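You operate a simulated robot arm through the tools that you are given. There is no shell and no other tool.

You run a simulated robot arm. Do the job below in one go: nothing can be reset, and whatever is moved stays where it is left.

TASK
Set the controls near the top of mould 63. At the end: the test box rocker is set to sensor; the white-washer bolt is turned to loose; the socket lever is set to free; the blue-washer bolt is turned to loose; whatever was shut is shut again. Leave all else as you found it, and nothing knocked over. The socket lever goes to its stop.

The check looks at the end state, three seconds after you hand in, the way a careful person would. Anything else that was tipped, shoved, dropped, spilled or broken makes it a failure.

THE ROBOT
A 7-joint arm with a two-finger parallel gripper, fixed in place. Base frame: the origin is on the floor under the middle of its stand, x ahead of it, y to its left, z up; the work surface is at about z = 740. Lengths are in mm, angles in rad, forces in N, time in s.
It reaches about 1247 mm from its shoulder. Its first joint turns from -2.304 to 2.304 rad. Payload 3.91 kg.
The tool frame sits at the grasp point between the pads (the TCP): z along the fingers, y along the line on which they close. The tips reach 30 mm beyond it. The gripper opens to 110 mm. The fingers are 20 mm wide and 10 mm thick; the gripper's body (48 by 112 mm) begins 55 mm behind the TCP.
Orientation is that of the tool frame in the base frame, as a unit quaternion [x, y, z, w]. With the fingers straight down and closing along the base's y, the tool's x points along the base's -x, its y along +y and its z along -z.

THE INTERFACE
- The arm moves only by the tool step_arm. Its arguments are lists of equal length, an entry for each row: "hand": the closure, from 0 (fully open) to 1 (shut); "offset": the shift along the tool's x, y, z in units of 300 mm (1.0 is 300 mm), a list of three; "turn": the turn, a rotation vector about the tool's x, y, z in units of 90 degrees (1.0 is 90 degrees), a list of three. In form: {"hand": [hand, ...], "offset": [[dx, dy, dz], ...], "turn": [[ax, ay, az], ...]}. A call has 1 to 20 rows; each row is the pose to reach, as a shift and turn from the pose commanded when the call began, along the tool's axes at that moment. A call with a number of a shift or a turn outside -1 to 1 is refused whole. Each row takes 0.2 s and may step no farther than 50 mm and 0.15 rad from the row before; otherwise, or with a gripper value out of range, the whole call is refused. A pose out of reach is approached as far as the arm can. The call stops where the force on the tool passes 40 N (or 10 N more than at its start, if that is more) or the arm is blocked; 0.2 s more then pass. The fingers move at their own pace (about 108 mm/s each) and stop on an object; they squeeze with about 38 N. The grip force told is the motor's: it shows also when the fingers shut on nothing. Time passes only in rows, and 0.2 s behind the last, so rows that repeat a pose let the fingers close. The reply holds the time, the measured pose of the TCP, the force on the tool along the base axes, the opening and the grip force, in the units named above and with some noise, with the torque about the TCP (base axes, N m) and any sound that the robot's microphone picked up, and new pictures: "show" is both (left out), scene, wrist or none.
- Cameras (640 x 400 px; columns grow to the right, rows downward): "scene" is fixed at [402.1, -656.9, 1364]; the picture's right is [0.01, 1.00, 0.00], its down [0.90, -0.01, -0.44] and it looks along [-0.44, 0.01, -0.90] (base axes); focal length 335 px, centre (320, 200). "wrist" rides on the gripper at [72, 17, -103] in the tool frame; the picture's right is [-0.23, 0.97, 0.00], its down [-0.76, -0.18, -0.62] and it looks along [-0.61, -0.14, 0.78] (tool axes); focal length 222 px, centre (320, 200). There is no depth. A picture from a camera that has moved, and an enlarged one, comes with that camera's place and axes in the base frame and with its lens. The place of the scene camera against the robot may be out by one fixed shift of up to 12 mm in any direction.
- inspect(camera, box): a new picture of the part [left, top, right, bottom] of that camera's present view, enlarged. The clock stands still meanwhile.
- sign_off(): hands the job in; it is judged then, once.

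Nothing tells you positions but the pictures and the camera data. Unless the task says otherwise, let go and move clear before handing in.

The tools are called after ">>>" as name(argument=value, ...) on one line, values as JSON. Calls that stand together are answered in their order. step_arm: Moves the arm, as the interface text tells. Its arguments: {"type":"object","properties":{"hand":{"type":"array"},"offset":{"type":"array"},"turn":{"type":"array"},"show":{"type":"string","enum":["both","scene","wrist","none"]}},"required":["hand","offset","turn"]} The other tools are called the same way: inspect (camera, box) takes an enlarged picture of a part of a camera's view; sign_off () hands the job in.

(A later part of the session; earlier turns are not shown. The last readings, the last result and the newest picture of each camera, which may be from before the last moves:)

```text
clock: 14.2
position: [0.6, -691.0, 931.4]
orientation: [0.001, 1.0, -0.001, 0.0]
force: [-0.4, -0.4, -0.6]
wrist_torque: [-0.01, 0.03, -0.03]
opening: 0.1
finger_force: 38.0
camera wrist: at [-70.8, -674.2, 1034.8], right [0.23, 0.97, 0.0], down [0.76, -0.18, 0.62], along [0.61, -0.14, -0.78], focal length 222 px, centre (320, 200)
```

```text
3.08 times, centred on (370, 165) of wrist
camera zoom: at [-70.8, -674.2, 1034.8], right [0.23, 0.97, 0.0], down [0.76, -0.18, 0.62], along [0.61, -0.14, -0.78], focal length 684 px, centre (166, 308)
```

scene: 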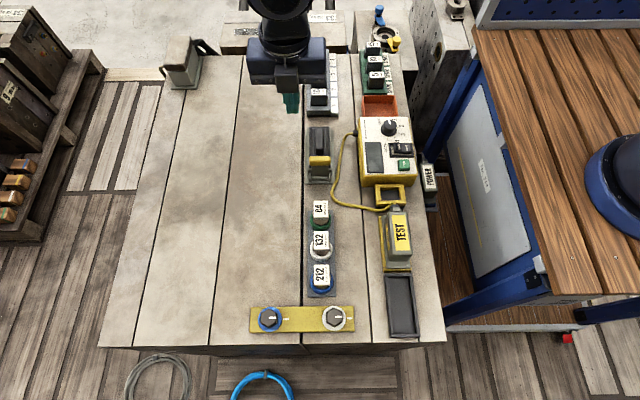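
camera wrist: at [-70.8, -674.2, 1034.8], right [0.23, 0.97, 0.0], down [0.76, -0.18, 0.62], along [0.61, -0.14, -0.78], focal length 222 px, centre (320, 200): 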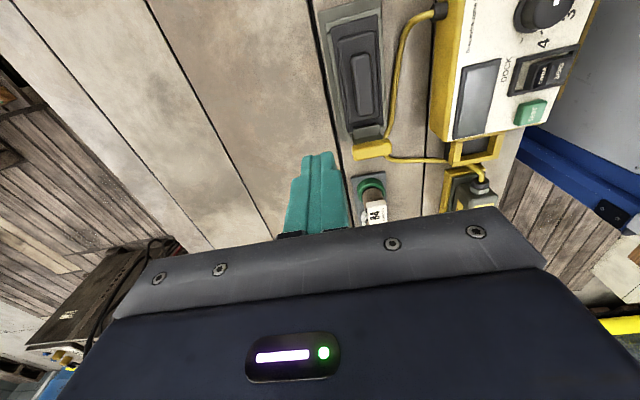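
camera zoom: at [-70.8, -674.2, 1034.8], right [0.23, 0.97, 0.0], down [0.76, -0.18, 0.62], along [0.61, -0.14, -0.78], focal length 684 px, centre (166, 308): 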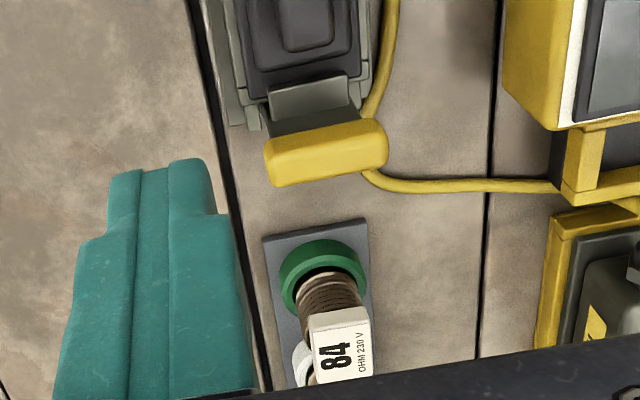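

The yellow end's centre is at about (46, −644, 812), and its back face is near x = 40. I'll move the closed fingertips behind it (x ≈ 24, tip z ≈ 806), staying above the insert's rib.

>>> step_arm(hand=[1, 1, 1, 1, 1, 1], offset=[[-0.04, 0.08, 0], [-0.08, 0.158, 0], [-0.08, 0.158, 0.1], [-0.08, 0.158, 0.2], [-0.08, 0.158, 0.27], [-0.08, 0.158, 0.3]], turn=[[0, 0, 0], [0, 0, 0], [0, 0, 0], [0, 0, 0], [0, 0, 0], [0, 0, 0]])

>>> inspect(camera="wrist", box=[260, 90, 380, 190])

>>> inspect(camera="scene", box=[290, 110, 350, 190])

```text
clock: 15.6
position: [22.0, -641.9, 841.2]
orientation: [0.0, 1.0, -0.002, -0.001]
force: [0.4, 0.0, 0.5]
wrist_torque: [-0.01, 0.02, -0.02]
opening: 0.0
finger_force: 38.0
camera wrist: at [-48.3, -624.3, 945.2], right [0.23, 0.97, 0.0], down [0.76, -0.18, 0.62], along [0.61, -0.14, -0.78], focal length 222 px, centre (320, 200)
```

scene: 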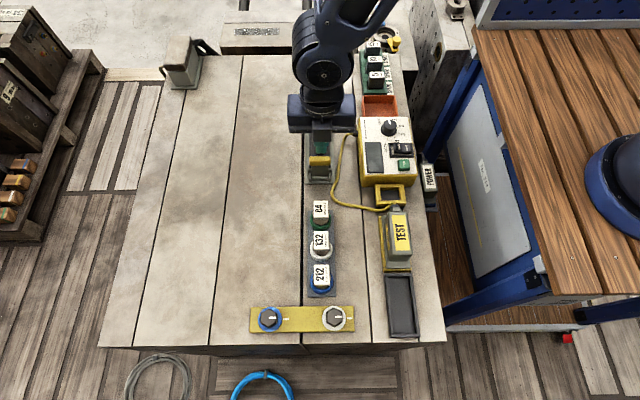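
wrist: 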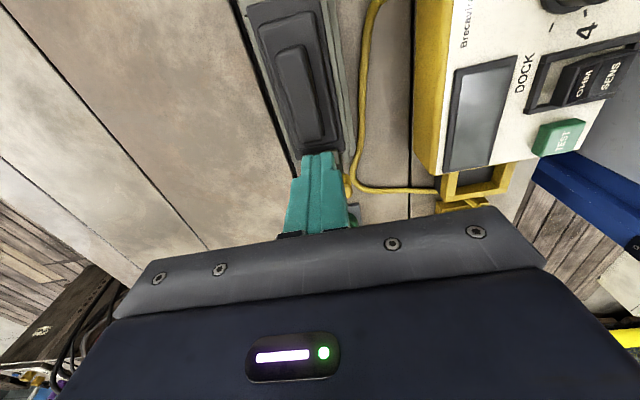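

```text
4.00 times, centred on (320, 140) of wrist
camera zoom: at [-48.3, -624.3, 945.2], right [0.23, 0.97, 0.0], down [0.76, -0.18, 0.62], along [0.61, -0.14, -0.78], focal length 888 px, centre (320, 440)
```

zoom: 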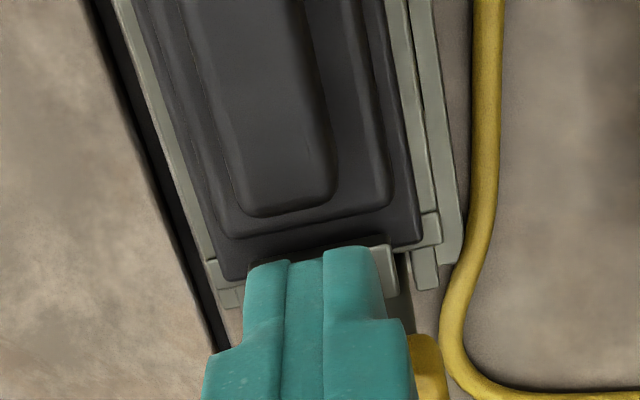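

```text
5.00 times, centred on (320, 150) of scene
camera zoom: at [402.1, -656.9, 1364.0], right [0.01, 1.0, 0.0], down [0.9, -0.01, -0.44], along [-0.44, 0.01, -0.9], focal length 1674 px, centre (320, 450)
```

zoom: 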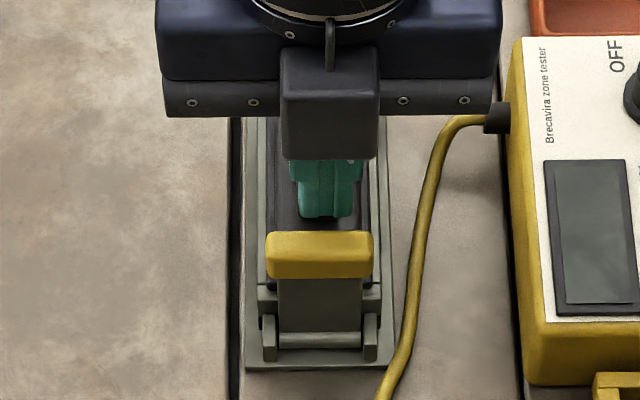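

The closed fingertips are right behind the yellow end with a small gap. I'll drop 4 mm and push toward +x in small steps.

>>> step_arm(hand=[1, 1, 1, 1, 1, 1, 1, 1], offset=[[-0.01, -0.003, 0.0], [-0.013, -0.005, 0.013], [-0.027, -0.005, 0.013], [-0.04, -0.005, 0.013], [-0.053, -0.005, 0.013], [-0.066, -0.005, 0.013], [-0.08, -0.005, 0.014], [-0.093, -0.005, 0.016]], turn=[[0, 0, 0], [0, 0, 0], [0, 0, 0], [0, 0, 0], [0, 0, 0], [0, 0, 0], [0, 0, 0], [0, 0, 0]])

>>> inspect(camera="scene", box=[290, 110, 350, 190])

```text
clock: 17.4
position: [51.8, -645.8, 834.0]
orientation: [0.001, 1.0, -0.002, -0.001]
force: [0.8, 1.1, 0.3]
wrist_torque: [0.0, -0.02, -0.01]
opening: 0.0
finger_force: 37.5
camera wrist: at [-19.1, -627.1, 939.4], right [0.23, 0.97, 0.0], down [0.76, -0.18, 0.62], along [0.61, -0.14, -0.78], focal length 222 px, centre (320, 200)
```

scene: 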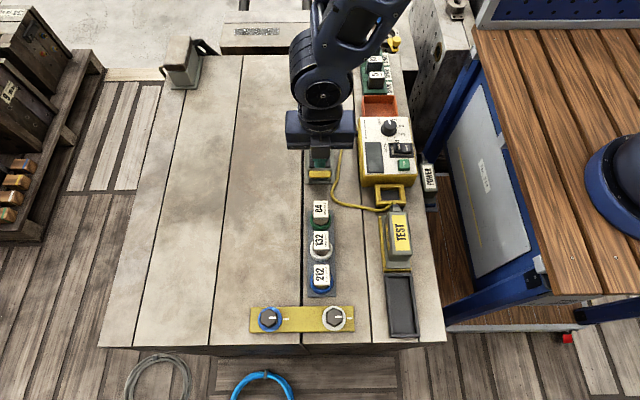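
wrist: 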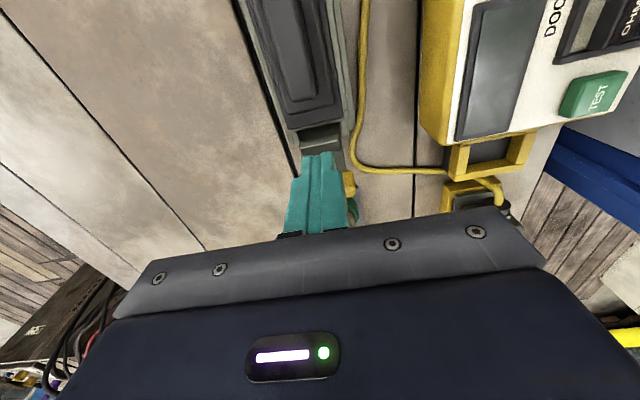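

```text
5.00 times, centred on (320, 150) of scene
camera zoom: at [402.1, -656.9, 1364.0], right [0.01, 1.0, 0.0], down [0.9, -0.01, -0.44], along [-0.44, 0.01, -0.9], focal length 1674 px, centre (320, 450)
```

zoom: 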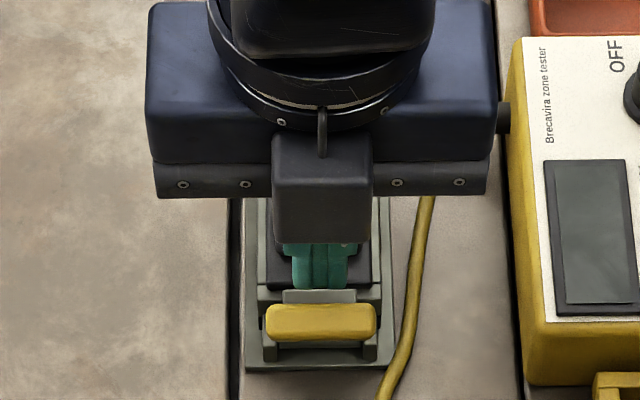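

The lever is swinging outward freely. I'll follow its arc further, moving +x and gradually downward.

>>> step_arm(hand=[1, 1, 1, 1, 1, 1, 1, 1, 1], offset=[[-0.0133, 0, 0.0017], [-0.0267, 0, 0.0033], [-0.04, 0, 0.0067], [-0.0533, 0, 0.01], [-0.0667, 0, 0.015], [-0.08, 0, 0.0217], [-0.0933, 0, 0.0317], [-0.1033, 0, 0.0433], [-0.11, 0, 0.0533]], turn=[[0, 0, 0], [0, 0, 0], [0, 0, 0], [0, 0, 0], [0, 0, 0], [0, 0, 0], [0, 0, 0], [0, 0, 0], [0, 0, 0]])

>>> inspect(camera="scene", box=[290, 140, 350, 220])

>>> inspect(camera="wrist", box=[260, 90, 400, 230])

```text
clock: 18.9
position: [74.5, -645.4, 829.1]
orientation: [0.002, 1.0, -0.003, -0.003]
force: [-12.7, 4.1, 15.8]
wrist_torque: [0.2, 0.2, -0.04]
opening: 0.0
finger_force: 37.7
stopped in row 7: the force on the tool passed its limit at 49 N (the readings are from after the stop); the commanded pose is now the measured one
camera wrist: at [3.5, -626.7, 933.9], right [0.23, 0.97, -0.01], down [0.76, -0.18, 0.62], along [0.6, -0.15, -0.78], focal length 222 px, centre (320, 200)
```

scene: 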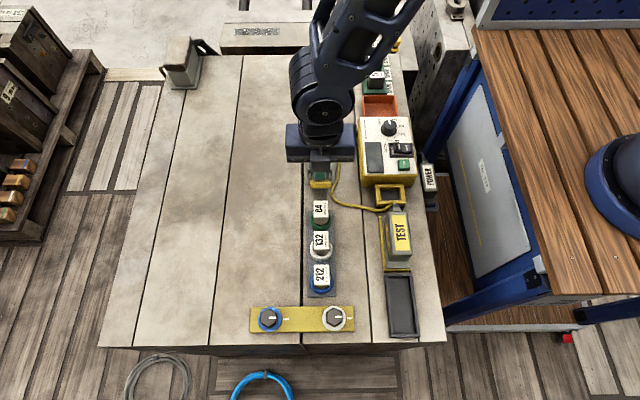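
wrist: 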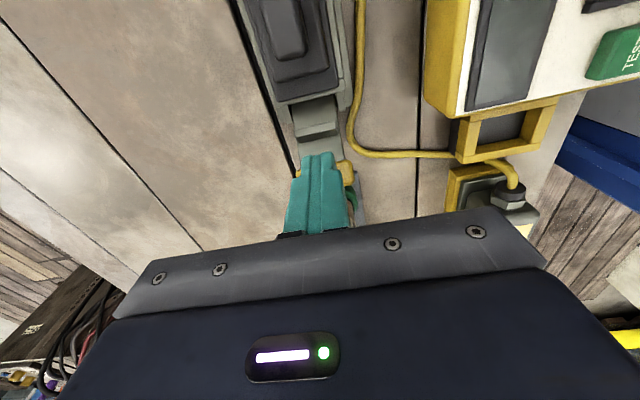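

```text
5.00 times, centred on (320, 180) of scene
camera zoom: at [402.1, -656.9, 1364.0], right [0.01, 1.0, 0.0], down [0.9, -0.01, -0.44], along [-0.44, 0.01, -0.9], focal length 1674 px, centre (320, 300)
```

zoom: 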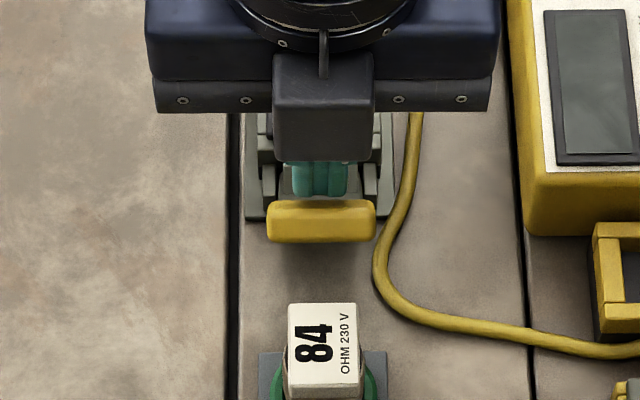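

```text
2.86 times, centred on (330, 160) of wrist
camera zoom: at [3.5, -626.7, 933.9], right [0.23, 0.97, -0.01], down [0.76, -0.18, 0.62], along [0.6, -0.15, -0.78], focal length 635 px, centre (291, 314)
```

zoom: 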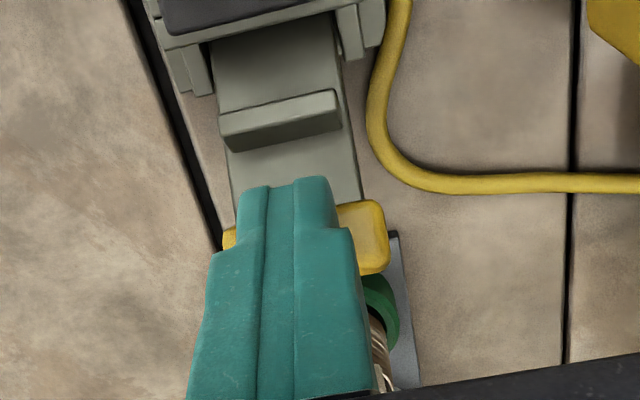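

The push met a firm stop near 45° of swing. I'll back off and look at the lever from the side to see whether it's really at its end stop.

>>> step_arm(hand=[1, 1, 1, 1, 1, 1, 1, 1], offset=[[0.02, 0, -0.01], [0.05, 0, -0.08], [0.1, 0.05, -0.2], [0.15, 0.15, -0.26], [0.2, 0.28, -0.26], [0.25, 0.4, -0.26], [0.25, 0.5, -0.26], [0.25, 0.55, -0.26]], turn=[[0, 0, 0], [0, 0, 0], [0, 0, 0], [0, 0, 0], [0, 0, 0], [0, 0, 0], [0, 0, 0], [0, 0, 0]])

>>> inspect(camera="wrist", box=[130, 80, 290, 230])

>>> inspect(camera="scene", box=[290, 120, 350, 200])

```text
clock: 20.8
position: [0.7, -479.7, 906.3]
orientation: [0.001, 1.0, -0.003, -0.001]
force: [-0.4, -1.2, 0.4]
wrist_torque: [0.01, 0.03, 0.01]
opening: 0.0
finger_force: 37.3
camera wrist: at [-70.7, -460.9, 1009.9], right [0.23, 0.97, -0.01], down [0.76, -0.18, 0.62], along [0.6, -0.15, -0.78], focal length 222 px, centre (320, 200)
```

scene: 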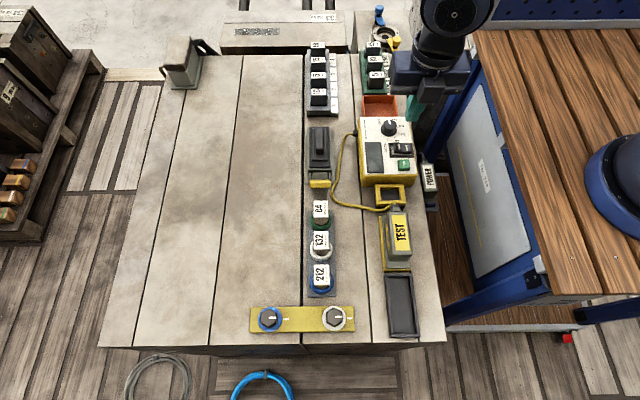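
wrist: 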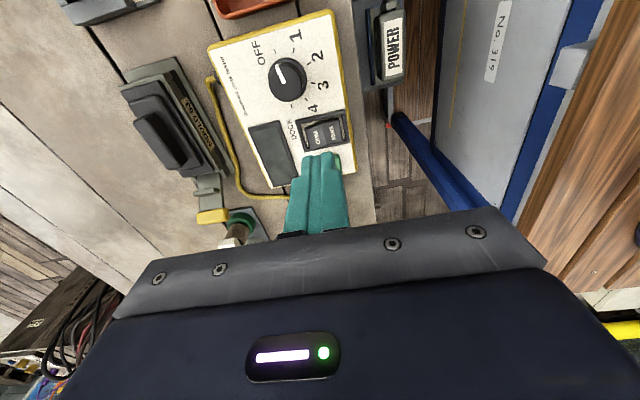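

```text
2.67 times, centred on (210, 155) of wrist
camera zoom: at [-70.7, -460.9, 1009.9], right [0.23, 0.97, -0.01], down [0.76, -0.18, 0.62], along [0.6, -0.15, -0.78], focal length 592 px, centre (613, 320)
```

zoom: 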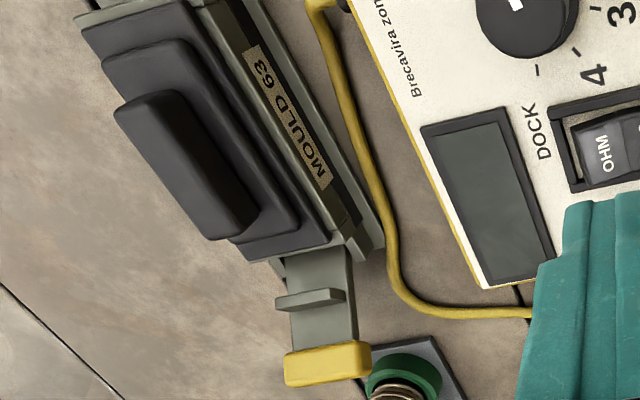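

```text
5.00 times, centred on (320, 160) of scene
camera zoom: at [402.1, -656.9, 1364.0], right [0.01, 1.0, 0.0], down [0.9, -0.01, -0.44], along [-0.44, 0.01, -0.9], focal length 1674 px, centre (320, 400)
```

zoom: 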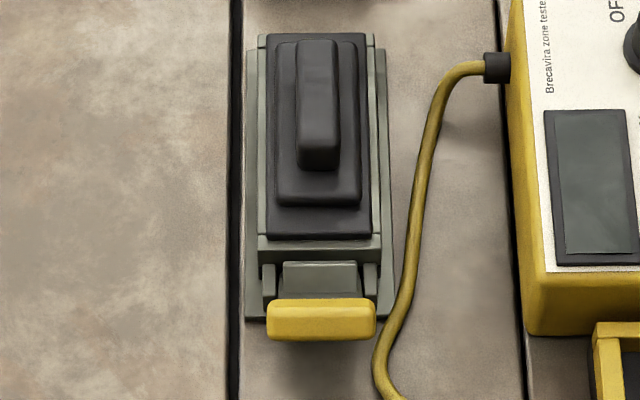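

The lever's yellow end now sits at about (90, −644, 794), about 47° out. To confirm it's at its stop, I'll repeat the push slowly at right angles to the lever and see whether it stops in the same place.

>>> step_arm(hand=[1, 1, 1, 1, 1, 1, 1, 1, 1, 1, 1, 1, 1, 1, 1, 1], offset=[[-0.035, -0.139, 0], [-0.068, -0.282, 0.014], [-0.102, -0.419, 0.03], [-0.135, -0.545, 0.057], [-0.168, -0.545, 0.137], [-0.202, -0.545, 0.204], [-0.218, -0.545, 0.23], [-0.2267, -0.545, 0.2387], [-0.2333, -0.545, 0.246], [-0.24, -0.545, 0.253], [-0.245, -0.545, 0.2583], [-0.25, -0.545, 0.2637], [-0.255, -0.545, 0.269], [-0.26, -0.545, 0.2743], [-0.265, -0.545, 0.2797], [-0.27, -0.545, 0.285]], turn=[[0, 0, 0], [0, 0, 0], [0, 0, 0], [0, 0, 0], [0, 0, 0], [0, 0, 0], [0, 0, 0], [0, 0, 0], [0, 0, 0], [0, 0, 0], [0, 0, 0], [0, 0, 0], [0, 0, 0], [0, 0, 0], [0, 0, 0], [0, 0, 0]])

>>> inspect(camera="scene", box=[290, 120, 350, 200])

```text
clock: 23.5
position: [72.2, -646.1, 828.5]
orientation: [0.002, 1.0, -0.003, -0.003]
force: [-9.2, 5.3, 13.6]
wrist_torque: [0.15, 0.16, -0.02]
opening: 0.0
finger_force: 37.9
stopped in row 13: the force on the tool passed its limit at 44 N (the readings are from after the stop); the commanded pose is now the measured one
camera wrist: at [2.6, -626.0, 933.0], right [0.23, 0.97, -0.01], down [0.77, -0.18, 0.62], along [0.6, -0.15, -0.79], focal length 222 px, centre (320, 200)
```

scene: 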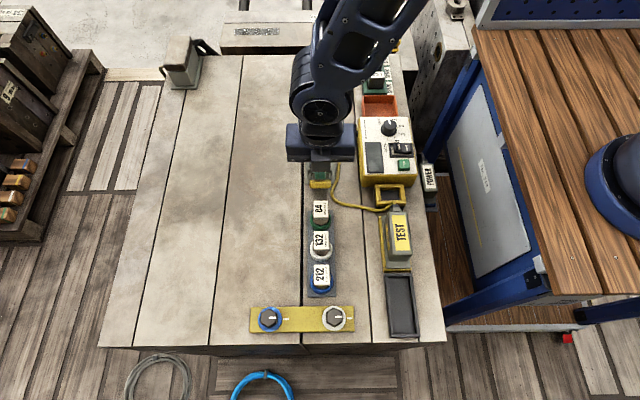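
wrist: 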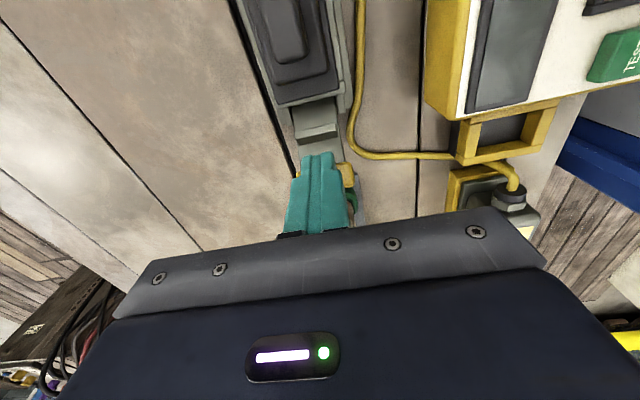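

```text
5.00 times, centred on (320, 160) of scene
camera zoom: at [402.1, -656.9, 1364.0], right [0.01, 1.0, 0.0], down [0.9, -0.01, -0.44], along [-0.44, 0.01, -0.9], focal length 1674 px, centre (320, 400)
```

zoom: 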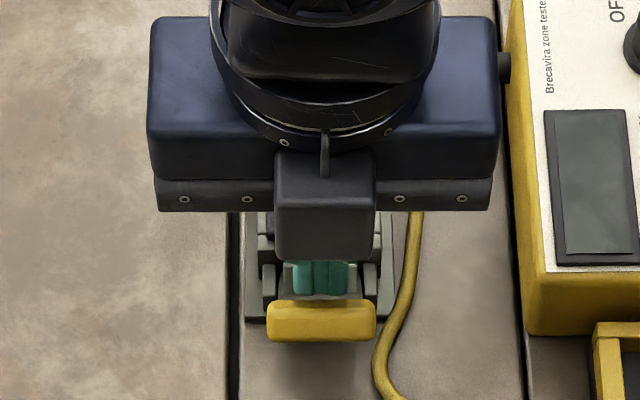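

It stopped in exactly the same place, so the lever is at its stop. I'll back away, rise, open the fingers and go look closely at the two bolts near the front edge.

>>> step_arm(hand=[1, 1, 1, 0.5, 0, 0, 0, 0, 0], offset=[[0.02, 0, -0.01], [0.04, 0, -0.083], [0.04, 0, -0.233], [0, 0, -0.367], [-0.133, -0.03, -0.4], [-0.283, -0.067, -0.4], [-0.433, -0.1, -0.4], [-0.527, -0.117, -0.367], [-0.527, -0.117, -0.35]], turn=[[0, 0, 0], [0, 0, 0], [0, 0, 0], [0, 0, 0], [0, 0, 0], [0, 0, 0], [0, 0, 0], [0, 0, 0], [0, 0, 0]])

>>> inspect(camera="wrist", box=[240, 80, 410, 230])

>>> inspect(camera="scene", box=[280, 110, 350, 200])

```text
clock: 25.5
position: [232.0, -679.9, 930.9]
orientation: [0.002, 1.0, -0.003, -0.003]
force: [-0.1, 0.6, -0.1]
wrist_torque: [0.02, -0.01, -0.01]
opening: 110.1
finger_force: 0.1
camera wrist: at [161.7, -661.3, 1035.1], right [0.23, 0.97, -0.01], down [0.76, -0.18, 0.62], along [0.6, -0.15, -0.78], focal length 222 px, centre (320, 200)
```

scene: 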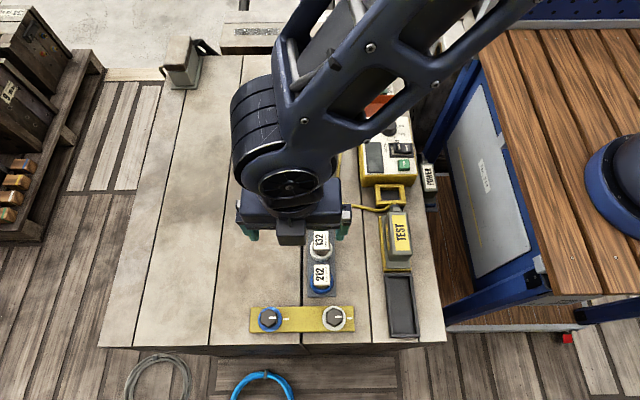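
wrist: 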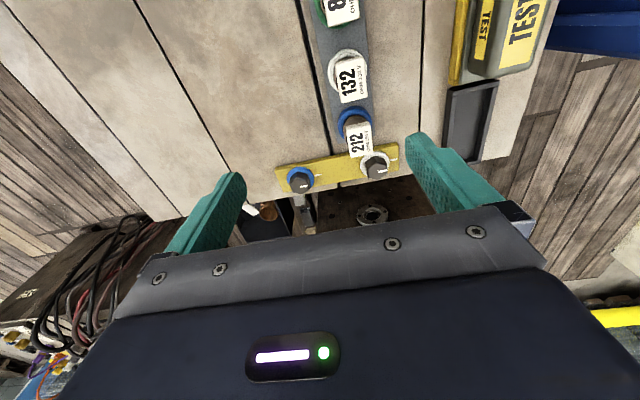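

```text
2.67 times, centred on (325, 155) of wrist
camera zoom: at [161.7, -661.3, 1035.1], right [0.23, 0.97, -0.01], down [0.76, -0.18, 0.62], along [0.6, -0.15, -0.78], focal length 592 px, centre (307, 320)
```

zoom: 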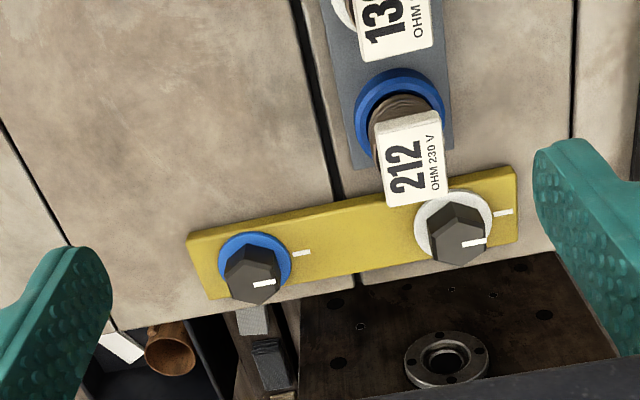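

```text
4.44 times, centred on (315, 155) of scene
camera zoom: at [402.1, -656.9, 1364.0], right [0.01, 1.0, 0.0], down [0.9, -0.01, -0.44], along [-0.44, 0.01, -0.9], focal length 1488 px, centre (342, 400)
```

zoom: 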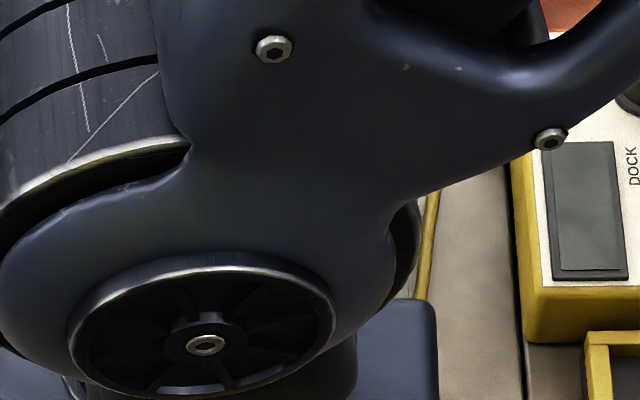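

Both bolts have tall hex heads with tops around z 778: white at about (332, −624), blue at about (332, −734), with flats facing ±y. I'll move above the white bolt with open fingers (also straightening a slight tilt) and check the alignment.

>>> step_arm(hand=[0.3, 0.3, 0.3, 0.3, 0.3, 0.3], offset=[[-0.11, 0.06, 0], [-0.22, 0.12, 0], [-0.333, 0.187, 0], [-0.333, 0.187, 0.1], [-0.333, 0.187, 0.2], [-0.333, 0.187, 0.267]], turn=[[-0.002, -0.002, -0.0012], [-0.0038, -0.0038, -0.0025], [-0.0038, -0.0038, -0.0025], [-0.0038, -0.0038, -0.0025], [-0.0038, -0.0038, -0.0025], [-0.0038, -0.0038, -0.0025]])

>>> inspect(camera="wrist", box=[240, 80, 410, 230])

>>> inspect(camera="scene", box=[280, 250, 390, 350])

```text
clock: 26.9
position: [332.9, -624.9, 851.0]
orientation: [-0.001, 1.0, -0.001, -0.001]
force: [-0.2, 0.2, -0.1]
wrist_torque: [-0.02, 0.02, 0.0]
opening: 77.1
finger_force: 0.0
camera wrist: at [261.1, -606.4, 954.9], right [0.23, 0.97, 0.0], down [0.76, -0.18, 0.62], along [0.61, -0.14, -0.78], focal length 222 px, centre (320, 200)
```

scene: 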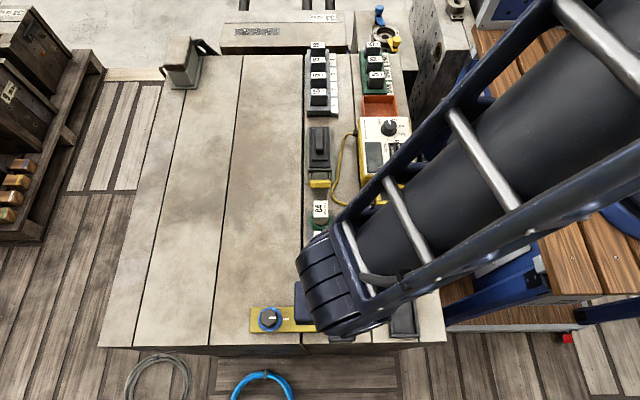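
wrist: 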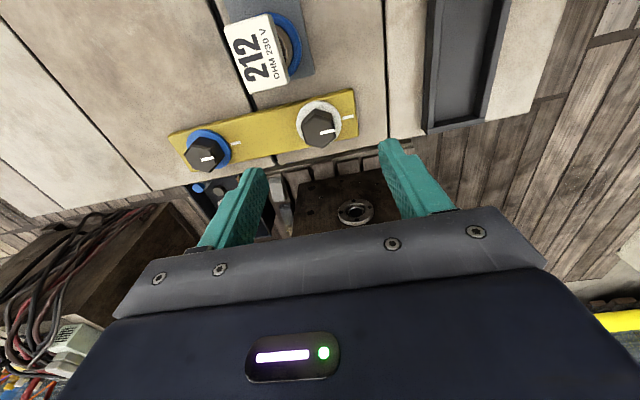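

```text
2.67 times, centred on (325, 155) of wrist
camera zoom: at [261.1, -606.4, 954.9], right [0.23, 0.97, 0.0], down [0.76, -0.18, 0.62], along [0.61, -0.14, -0.78], focal length 592 px, centre (307, 320)
```

zoom: 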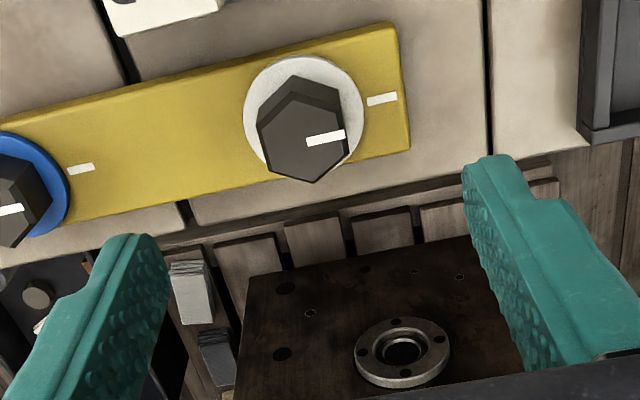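

```text
4.00 times, centred on (335, 300) of scene
camera zoom: at [402.1, -656.9, 1364.0], right [0.01, 1.0, 0.0], down [0.9, -0.01, -0.44], along [-0.44, 0.01, -0.9], focal length 1340 px, centre (260, -200)
```

zoom: 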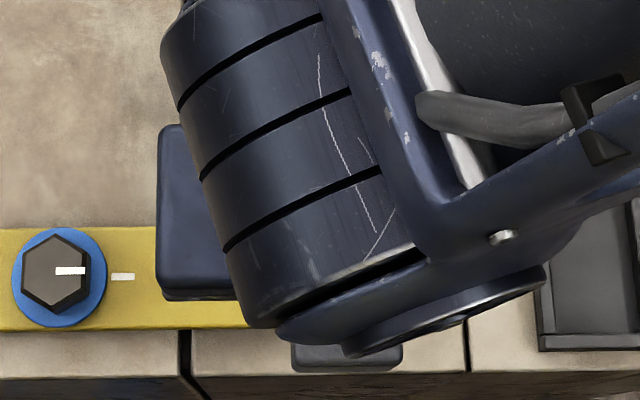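

The white bolt's centre is at about (330.7, −623.8), with its head from z ≈ 755 to 776. I'll shift 1.5 mm and lower the open fingers around the head.

>>> step_arm(hand=[0.3, 0.3, 0.3, 0.3, 0.3], offset=[[0.005, 0.001, 0.06], [0.005, 0.001, 0.12], [0.005, 0.001, 0.17], [0.005, 0.001, 0.2], [0.005, 0.001, 0.2]], turn=[[0, 0, 0], [0, 0, 0], [0, 0, 0], [0, 0, 0], [0, 0, 0]])

>>> inspect(camera="wrist", box=[240, 100, 410, 230])

```text
clock: 28.1
position: [331.7, -625.5, 789.0]
orientation: [0.0, 1.0, -0.001, 0.0]
force: [0.0, 0.1, 0.1]
wrist_torque: [-0.01, -0.03, -0.01]
opening: 76.9
finger_force: 0.1
camera wrist: at [260.5, -607.6, 894.3], right [0.23, 0.97, 0.0], down [0.76, -0.18, 0.62], along [0.61, -0.14, -0.78], focal length 222 px, centre (320, 200)
```

scene: 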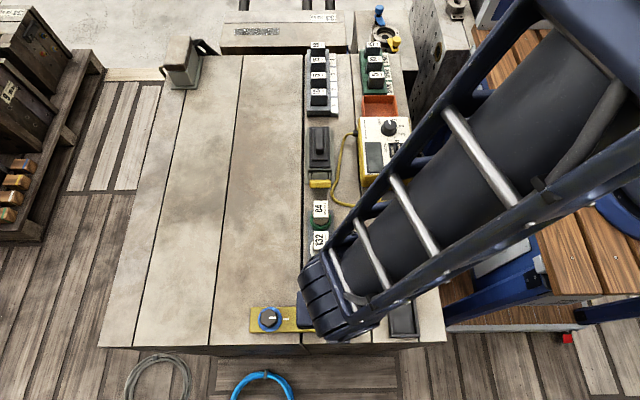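
wrist: 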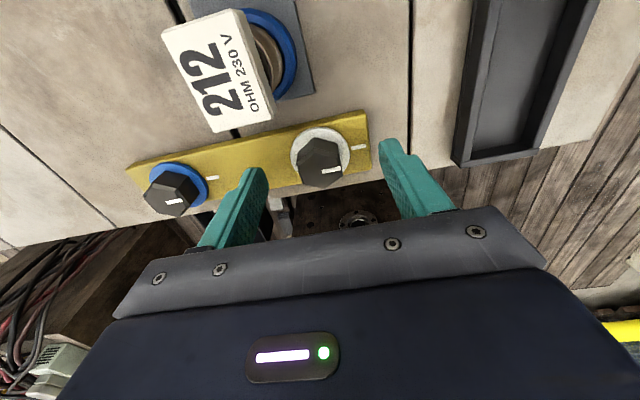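

```text
3.08 times, centred on (325, 165) of wrist
camera zoom: at [260.5, -607.6, 894.3], right [0.23, 0.97, 0.0], down [0.76, -0.18, 0.62], along [0.61, -0.14, -0.78], focal length 684 px, centre (305, 308)
```

zoom: 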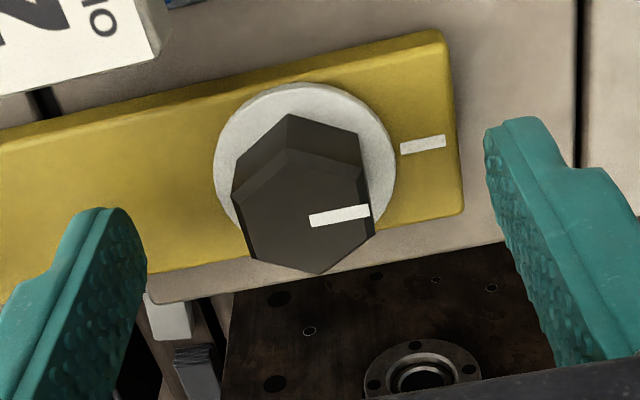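

The head sits centred between the fingers with its flats facing the pads. I'll close on it.

>>> step_arm(hand=[0.6, 0.8, 1, 1, 1], offset=[[0.003, 0, 0], [0.003, 0, 0], [0.003, 0, 0], [0.003, 0, 0], [0.003, 0, 0]], turn=[[0, 0, 0], [0, 0, 0], [0, 0, 0], [0, 0, 0], [0, 0, 0]])

>>> inspect(camera="wrist", box=[260, 100, 390, 230])

```text
clock: 29.3
position: [330.0, -622.8, 790.8]
orientation: [0.0, 1.0, -0.001, 0.0]
force: [0.7, 1.1, -0.9]
wrist_torque: [0.34, -0.03, -0.03]
opening: 27.1
finger_force: 44.6
camera wrist: at [259.6, -607.2, 894.5], right [0.23, 0.97, 0.0], down [0.76, -0.18, 0.62], along [0.61, -0.14, -0.78], focal length 222 px, centre (320, 200)
```

scene: 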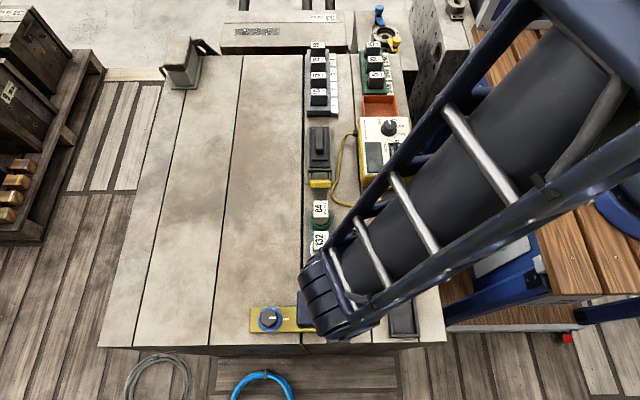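
wrist: 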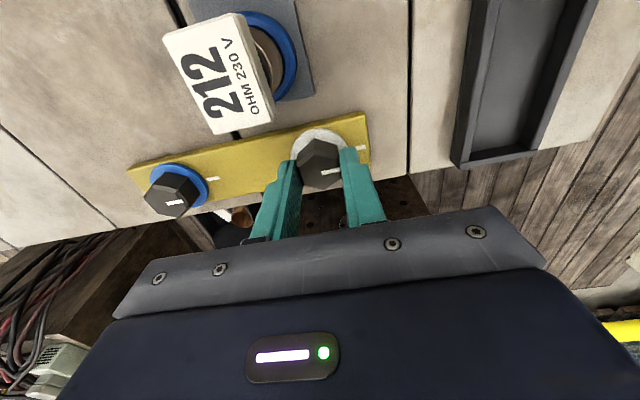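

```text
3.08 times, centred on (325, 165) of wrist
camera zoom: at [259.6, -607.2, 894.5], right [0.23, 0.97, 0.0], down [0.76, -0.18, 0.62], along [0.61, -0.14, -0.78], focal length 684 px, centre (305, 308)
```

zoom: 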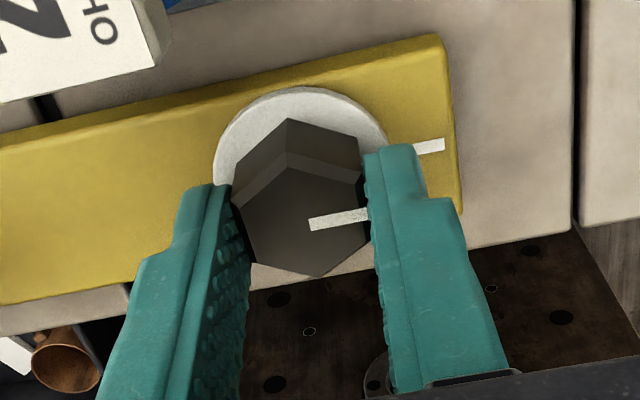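

Gripped: 27 mm across the flats. Now I'll turn counter-clockwise (seen from above) about 30° and check the torque and mark.

>>> step_arm(hand=[1, 1, 1, 1, 1], offset=[[0, 0, 0], [0, 0, 0], [0, 0, 0], [0, 0, 0], [0, 0, 0]], turn=[[0, 0, -0.07], [0, 0, -0.14], [0, 0, -0.21], [0, 0, -0.28], [0, 0, -0.333]])

>>> inspect(camera="wrist", box=[260, 100, 390, 230])

```text
clock: 30.5
position: [331.1, -624.8, 790.9]
orientation: [-0.259, 0.966, -0.001, 0.0]
force: [12.9, -0.7, 5.2]
wrist_torque: [0.37, -0.37, -0.03]
opening: 27.0
finger_force: 45.0
camera wrist: at [260.7, -645.3, 894.8], right [-0.29, 0.96, 0.0], down [0.75, 0.23, 0.62], along [0.6, 0.18, -0.78], focal length 222 px, centre (320, 200)
```

scene: 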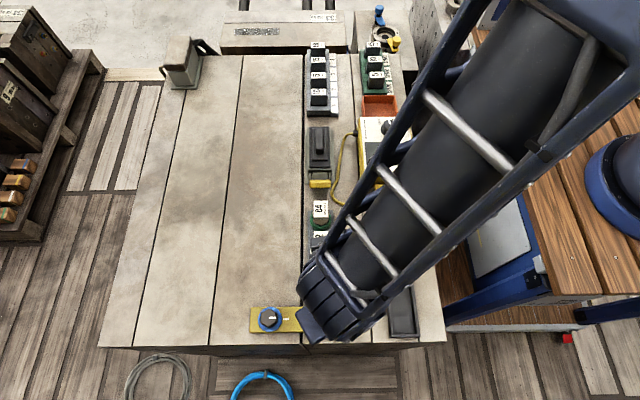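
wrist: 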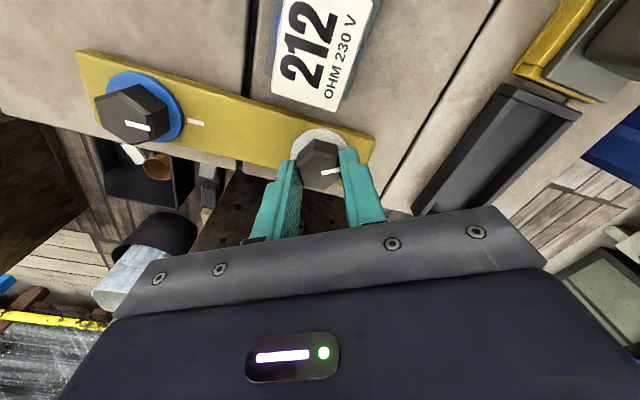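

```text
3.08 times, centred on (325, 165) of wrist
camera zoom: at [260.7, -645.3, 894.8], right [-0.29, 0.96, 0.0], down [0.75, 0.23, 0.62], along [0.6, 0.18, -0.78], focal length 684 px, centre (305, 308)
```

zoom: 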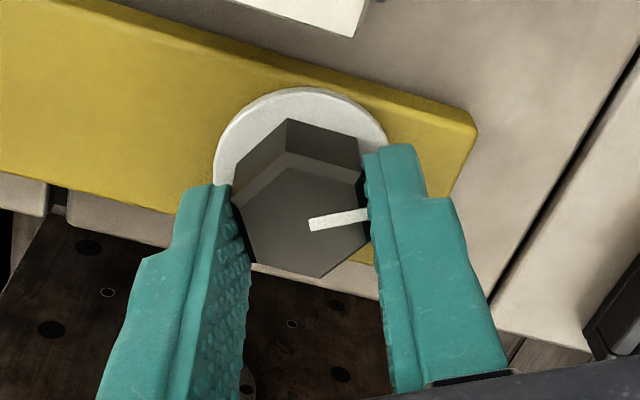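

The bolt turns smoothly with the hand (about 30°). I'll continue counter-clockwise, nudging about 1 mm to unload the side force.

>>> step_arm(hand=[1, 1, 1, 1, 1], offset=[[-0.003, -0.0017, 0], [-0.003, -0.0017, 0], [-0.003, -0.0017, 0], [-0.003, -0.0017, 0], [-0.003, -0.0017, 0]], turn=[[0, 0, -0.07], [0, 0, -0.14], [0, 0, -0.21], [0, 0, -0.28], [0, 0, -0.333]])

>>> inspect(camera="wrist", box=[260, 100, 390, 230])

```text
clock: 31.7
position: [329.9, -624.3, 791.2]
orientation: [-0.5, 0.866, 0.0, -0.001]
force: [-4.0, 4.1, 15.5]
wrist_torque: [0.13, -0.27, -0.03]
opening: 27.1
finger_force: 45.0
camera wrist: at [280.6, -677.6, 895.1], right [-0.73, 0.68, 0.0], down [0.54, 0.57, 0.62], along [0.43, 0.45, -0.78], focal length 222 px, centre (320, 200)
```

scene: 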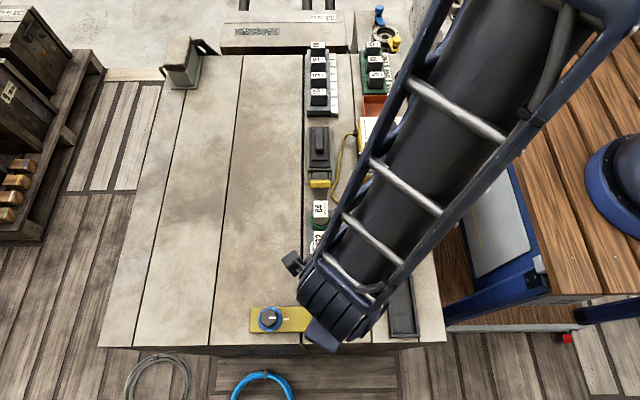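
wrist: 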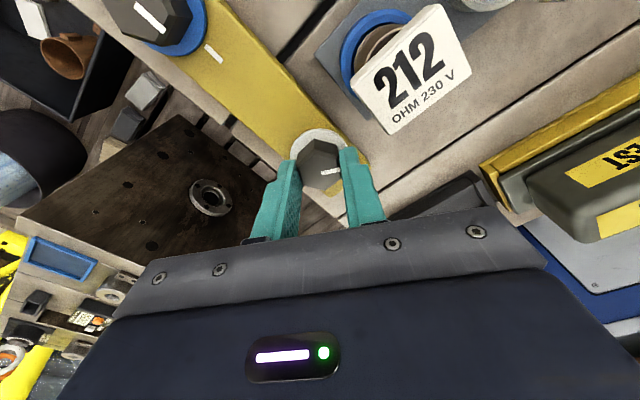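

```text
3.08 times, centred on (325, 165) of wrist
camera zoom: at [280.6, -677.6, 895.1], right [-0.73, 0.68, 0.0], down [0.54, 0.57, 0.62], along [0.43, 0.45, -0.78], focal length 684 px, centre (305, 308)
```

zoom: 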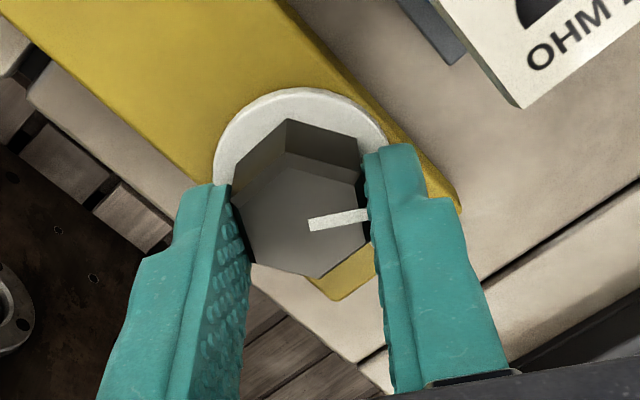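

60° so far, turning freely. A slight upward force suggests the bolt is rising, so I'll lift about 1 mm and continue another 30°.

>>> step_arm(hand=[1, 1, 1, 1, 1], offset=[[0, 0, -0.002], [0, 0, -0.003], [0, 0, -0.004], [0, 0, -0.005], [0, 0, -0.005]], turn=[[0, 0, -0.07], [0, 0, -0.14], [0, 0, -0.21], [0, 0, -0.28], [0, 0, -0.333]])

>>> inspect(camera="wrist", box=[260, 100, 390, 230])

```text
clock: 32.9
position: [329.3, -624.1, 793.0]
orientation: [0.707, -0.707, -0.001, 0.001]
force: [-12.9, 16.5, -6.6]
wrist_torque: [0.58, 0.0, 0.0]
opening: 26.9
finger_force: 44.5
camera wrist: at [314.2, -695.9, 896.5], right [-0.97, 0.23, 0.0], down [0.18, 0.76, 0.62], along [0.14, 0.61, -0.78], focal length 222 px, centre (320, 200)
```

scene: 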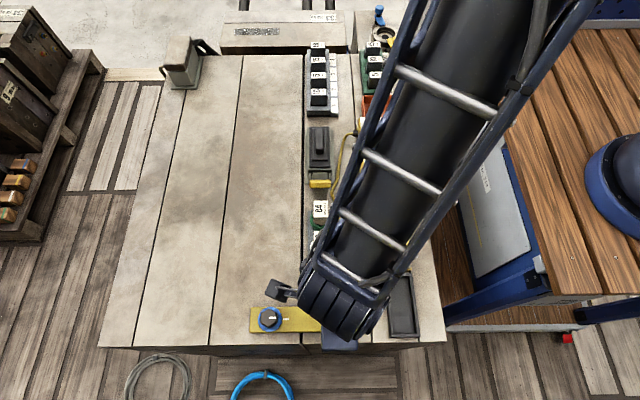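
wrist: 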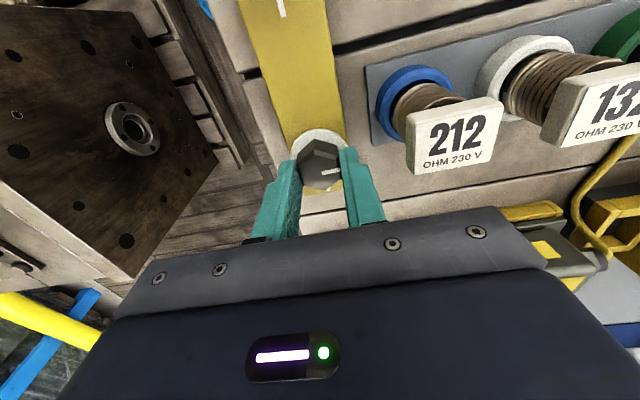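

```text
3.08 times, centred on (325, 165) of wrist
camera zoom: at [314.2, -695.9, 896.5], right [-0.97, 0.23, 0.0], down [0.18, 0.76, 0.62], along [0.14, 0.61, -0.78], focal length 684 px, centre (305, 308)
```

zoom: 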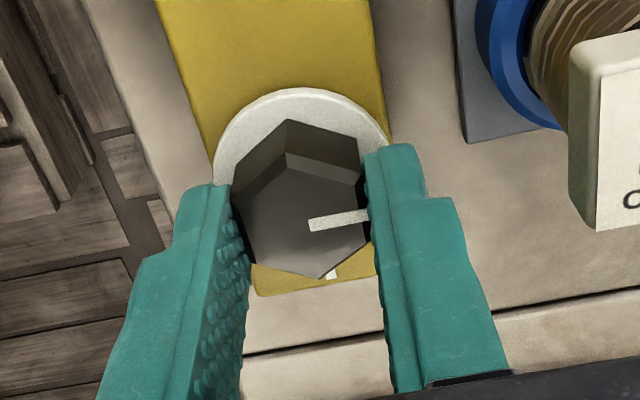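

90° turned with almost no torque and no stop yet. I'll continue another 30°, easing the side load by about 1 mm.

>>> step_arm(hand=[1, 1, 1, 1, 1], offset=[[-0.0033, 0.0017, 0.0], [-0.0033, 0.0017, 0], [-0.0033, 0.0017, 0], [-0.0033, 0.0017, 0], [-0.0033, 0.0017, 0]], turn=[[0, 0, -0.07], [0, 0, -0.14], [0, 0, -0.21], [0, 0, -0.28], [0, 0, -0.333]])

>>> inspect(camera="wrist", box=[260, 100, 390, 230])

```text
clock: 34.1
position: [329.8, -623.0, 792.5]
orientation: [0.866, -0.501, 0.0, 0.002]
force: [-22.8, 1.7, -2.9]
wrist_torque: [0.27, 0.36, -0.03]
opening: 27.1
finger_force: 45.1
camera wrist: at [352.1, -694.6, 896.9], right [-0.96, -0.29, 0.0], down [-0.22, 0.75, 0.62], along [-0.18, 0.59, -0.78], focal length 222 px, centre (320, 200)
```

scene: 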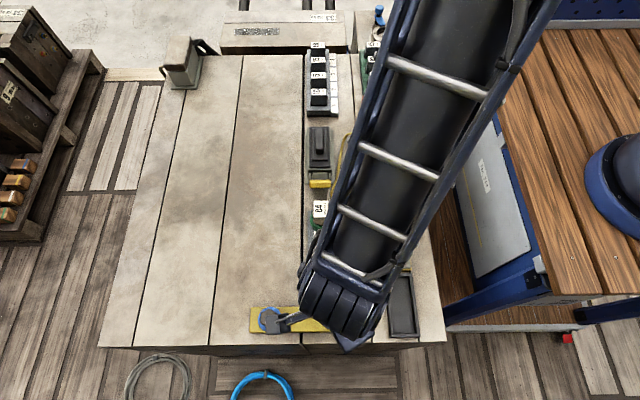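
wrist: 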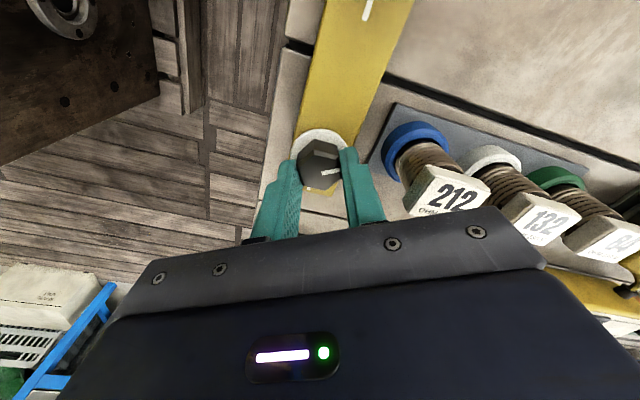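

```text
3.08 times, centred on (325, 165) of wrist
camera zoom: at [352.1, -694.6, 896.9], right [-0.96, -0.29, 0.0], down [-0.22, 0.75, 0.62], along [-0.18, 0.59, -0.78], focal length 684 px, centre (305, 308)
```

zoom: 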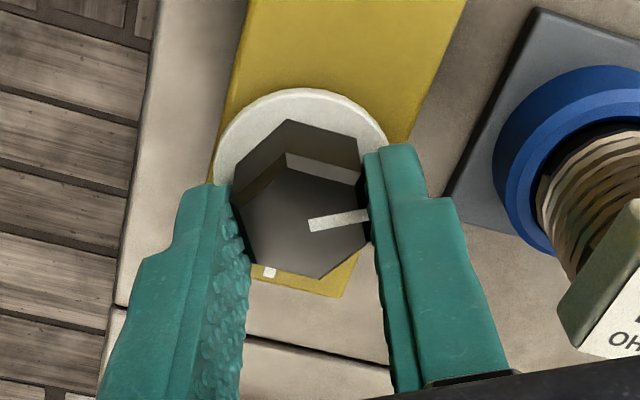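

120° turned and still free; the side load just needs a small nudge. I'll keep turning another 40° to look for the end of its travel.

>>> step_arm(hand=[1, 1, 1, 1, 1, 1, 1], offset=[[-0.0025, 0.0043, 0.0], [-0.0025, 0.0043, 0], [-0.0025, 0.0043, 0], [-0.0025, 0.0043, 0], [-0.0025, 0.0043, 0], [-0.0025, 0.0043, 0], [-0.0025, 0.0043, 0]], turn=[[0, 0, -0.02], [0, 0, -0.09], [0, 0, -0.16], [0, 0, -0.23], [0, 0, -0.3], [0, 0, -0.37], [0, 0, -0.44]])

>>> inspect(camera="wrist", box=[260, 100, 390, 230])

```text
clock: 35.7
position: [329.4, -623.5, 791.5]
orientation: [0.984, -0.176, 0.001, 0.002]
force: [1.5, -22.3, 3.0]
wrist_torque: [-0.56, 0.02, -0.04]
opening: 27.1
finger_force: 44.5
camera wrist: at [392.2, -664.7, 897.4], right [-0.55, -0.83, 0.0], down [-0.65, 0.43, 0.62], along [-0.52, 0.34, -0.78], focal length 222 px, centre (320, 200)
```

scene: 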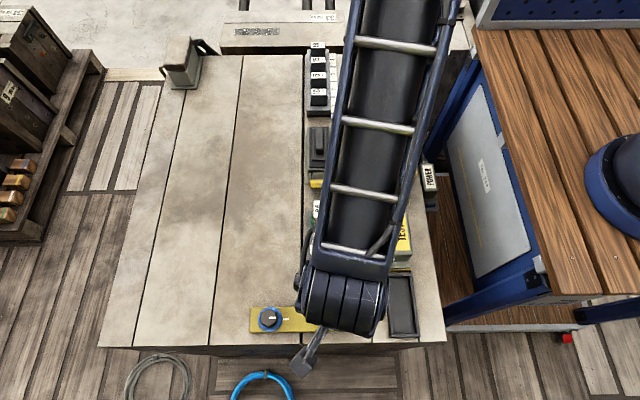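
wrist: 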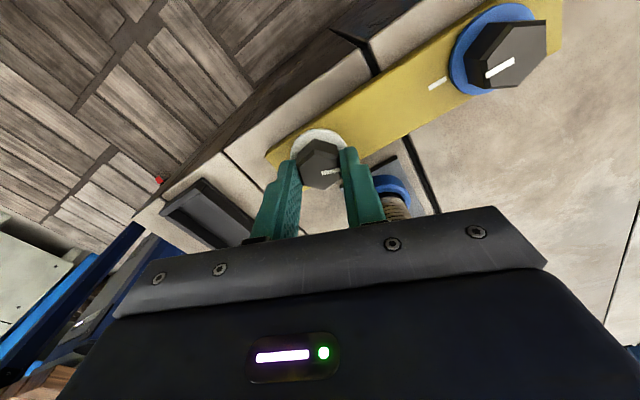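

```text
3.08 times, centred on (325, 165) of wrist
camera zoom: at [392.2, -664.7, 897.4], right [-0.55, -0.83, 0.0], down [-0.65, 0.43, 0.62], along [-0.52, 0.34, -0.78], focal length 684 px, centre (305, 308)
```

zoom: 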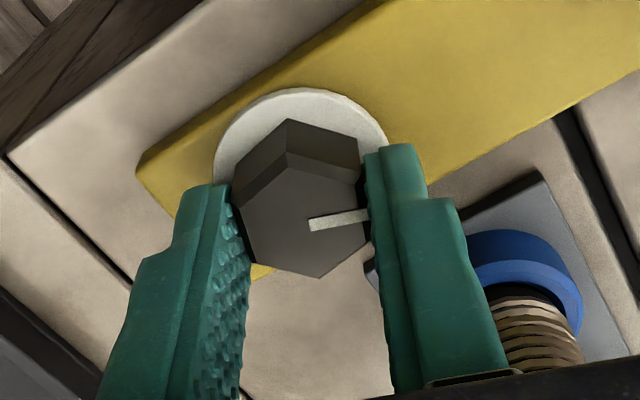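

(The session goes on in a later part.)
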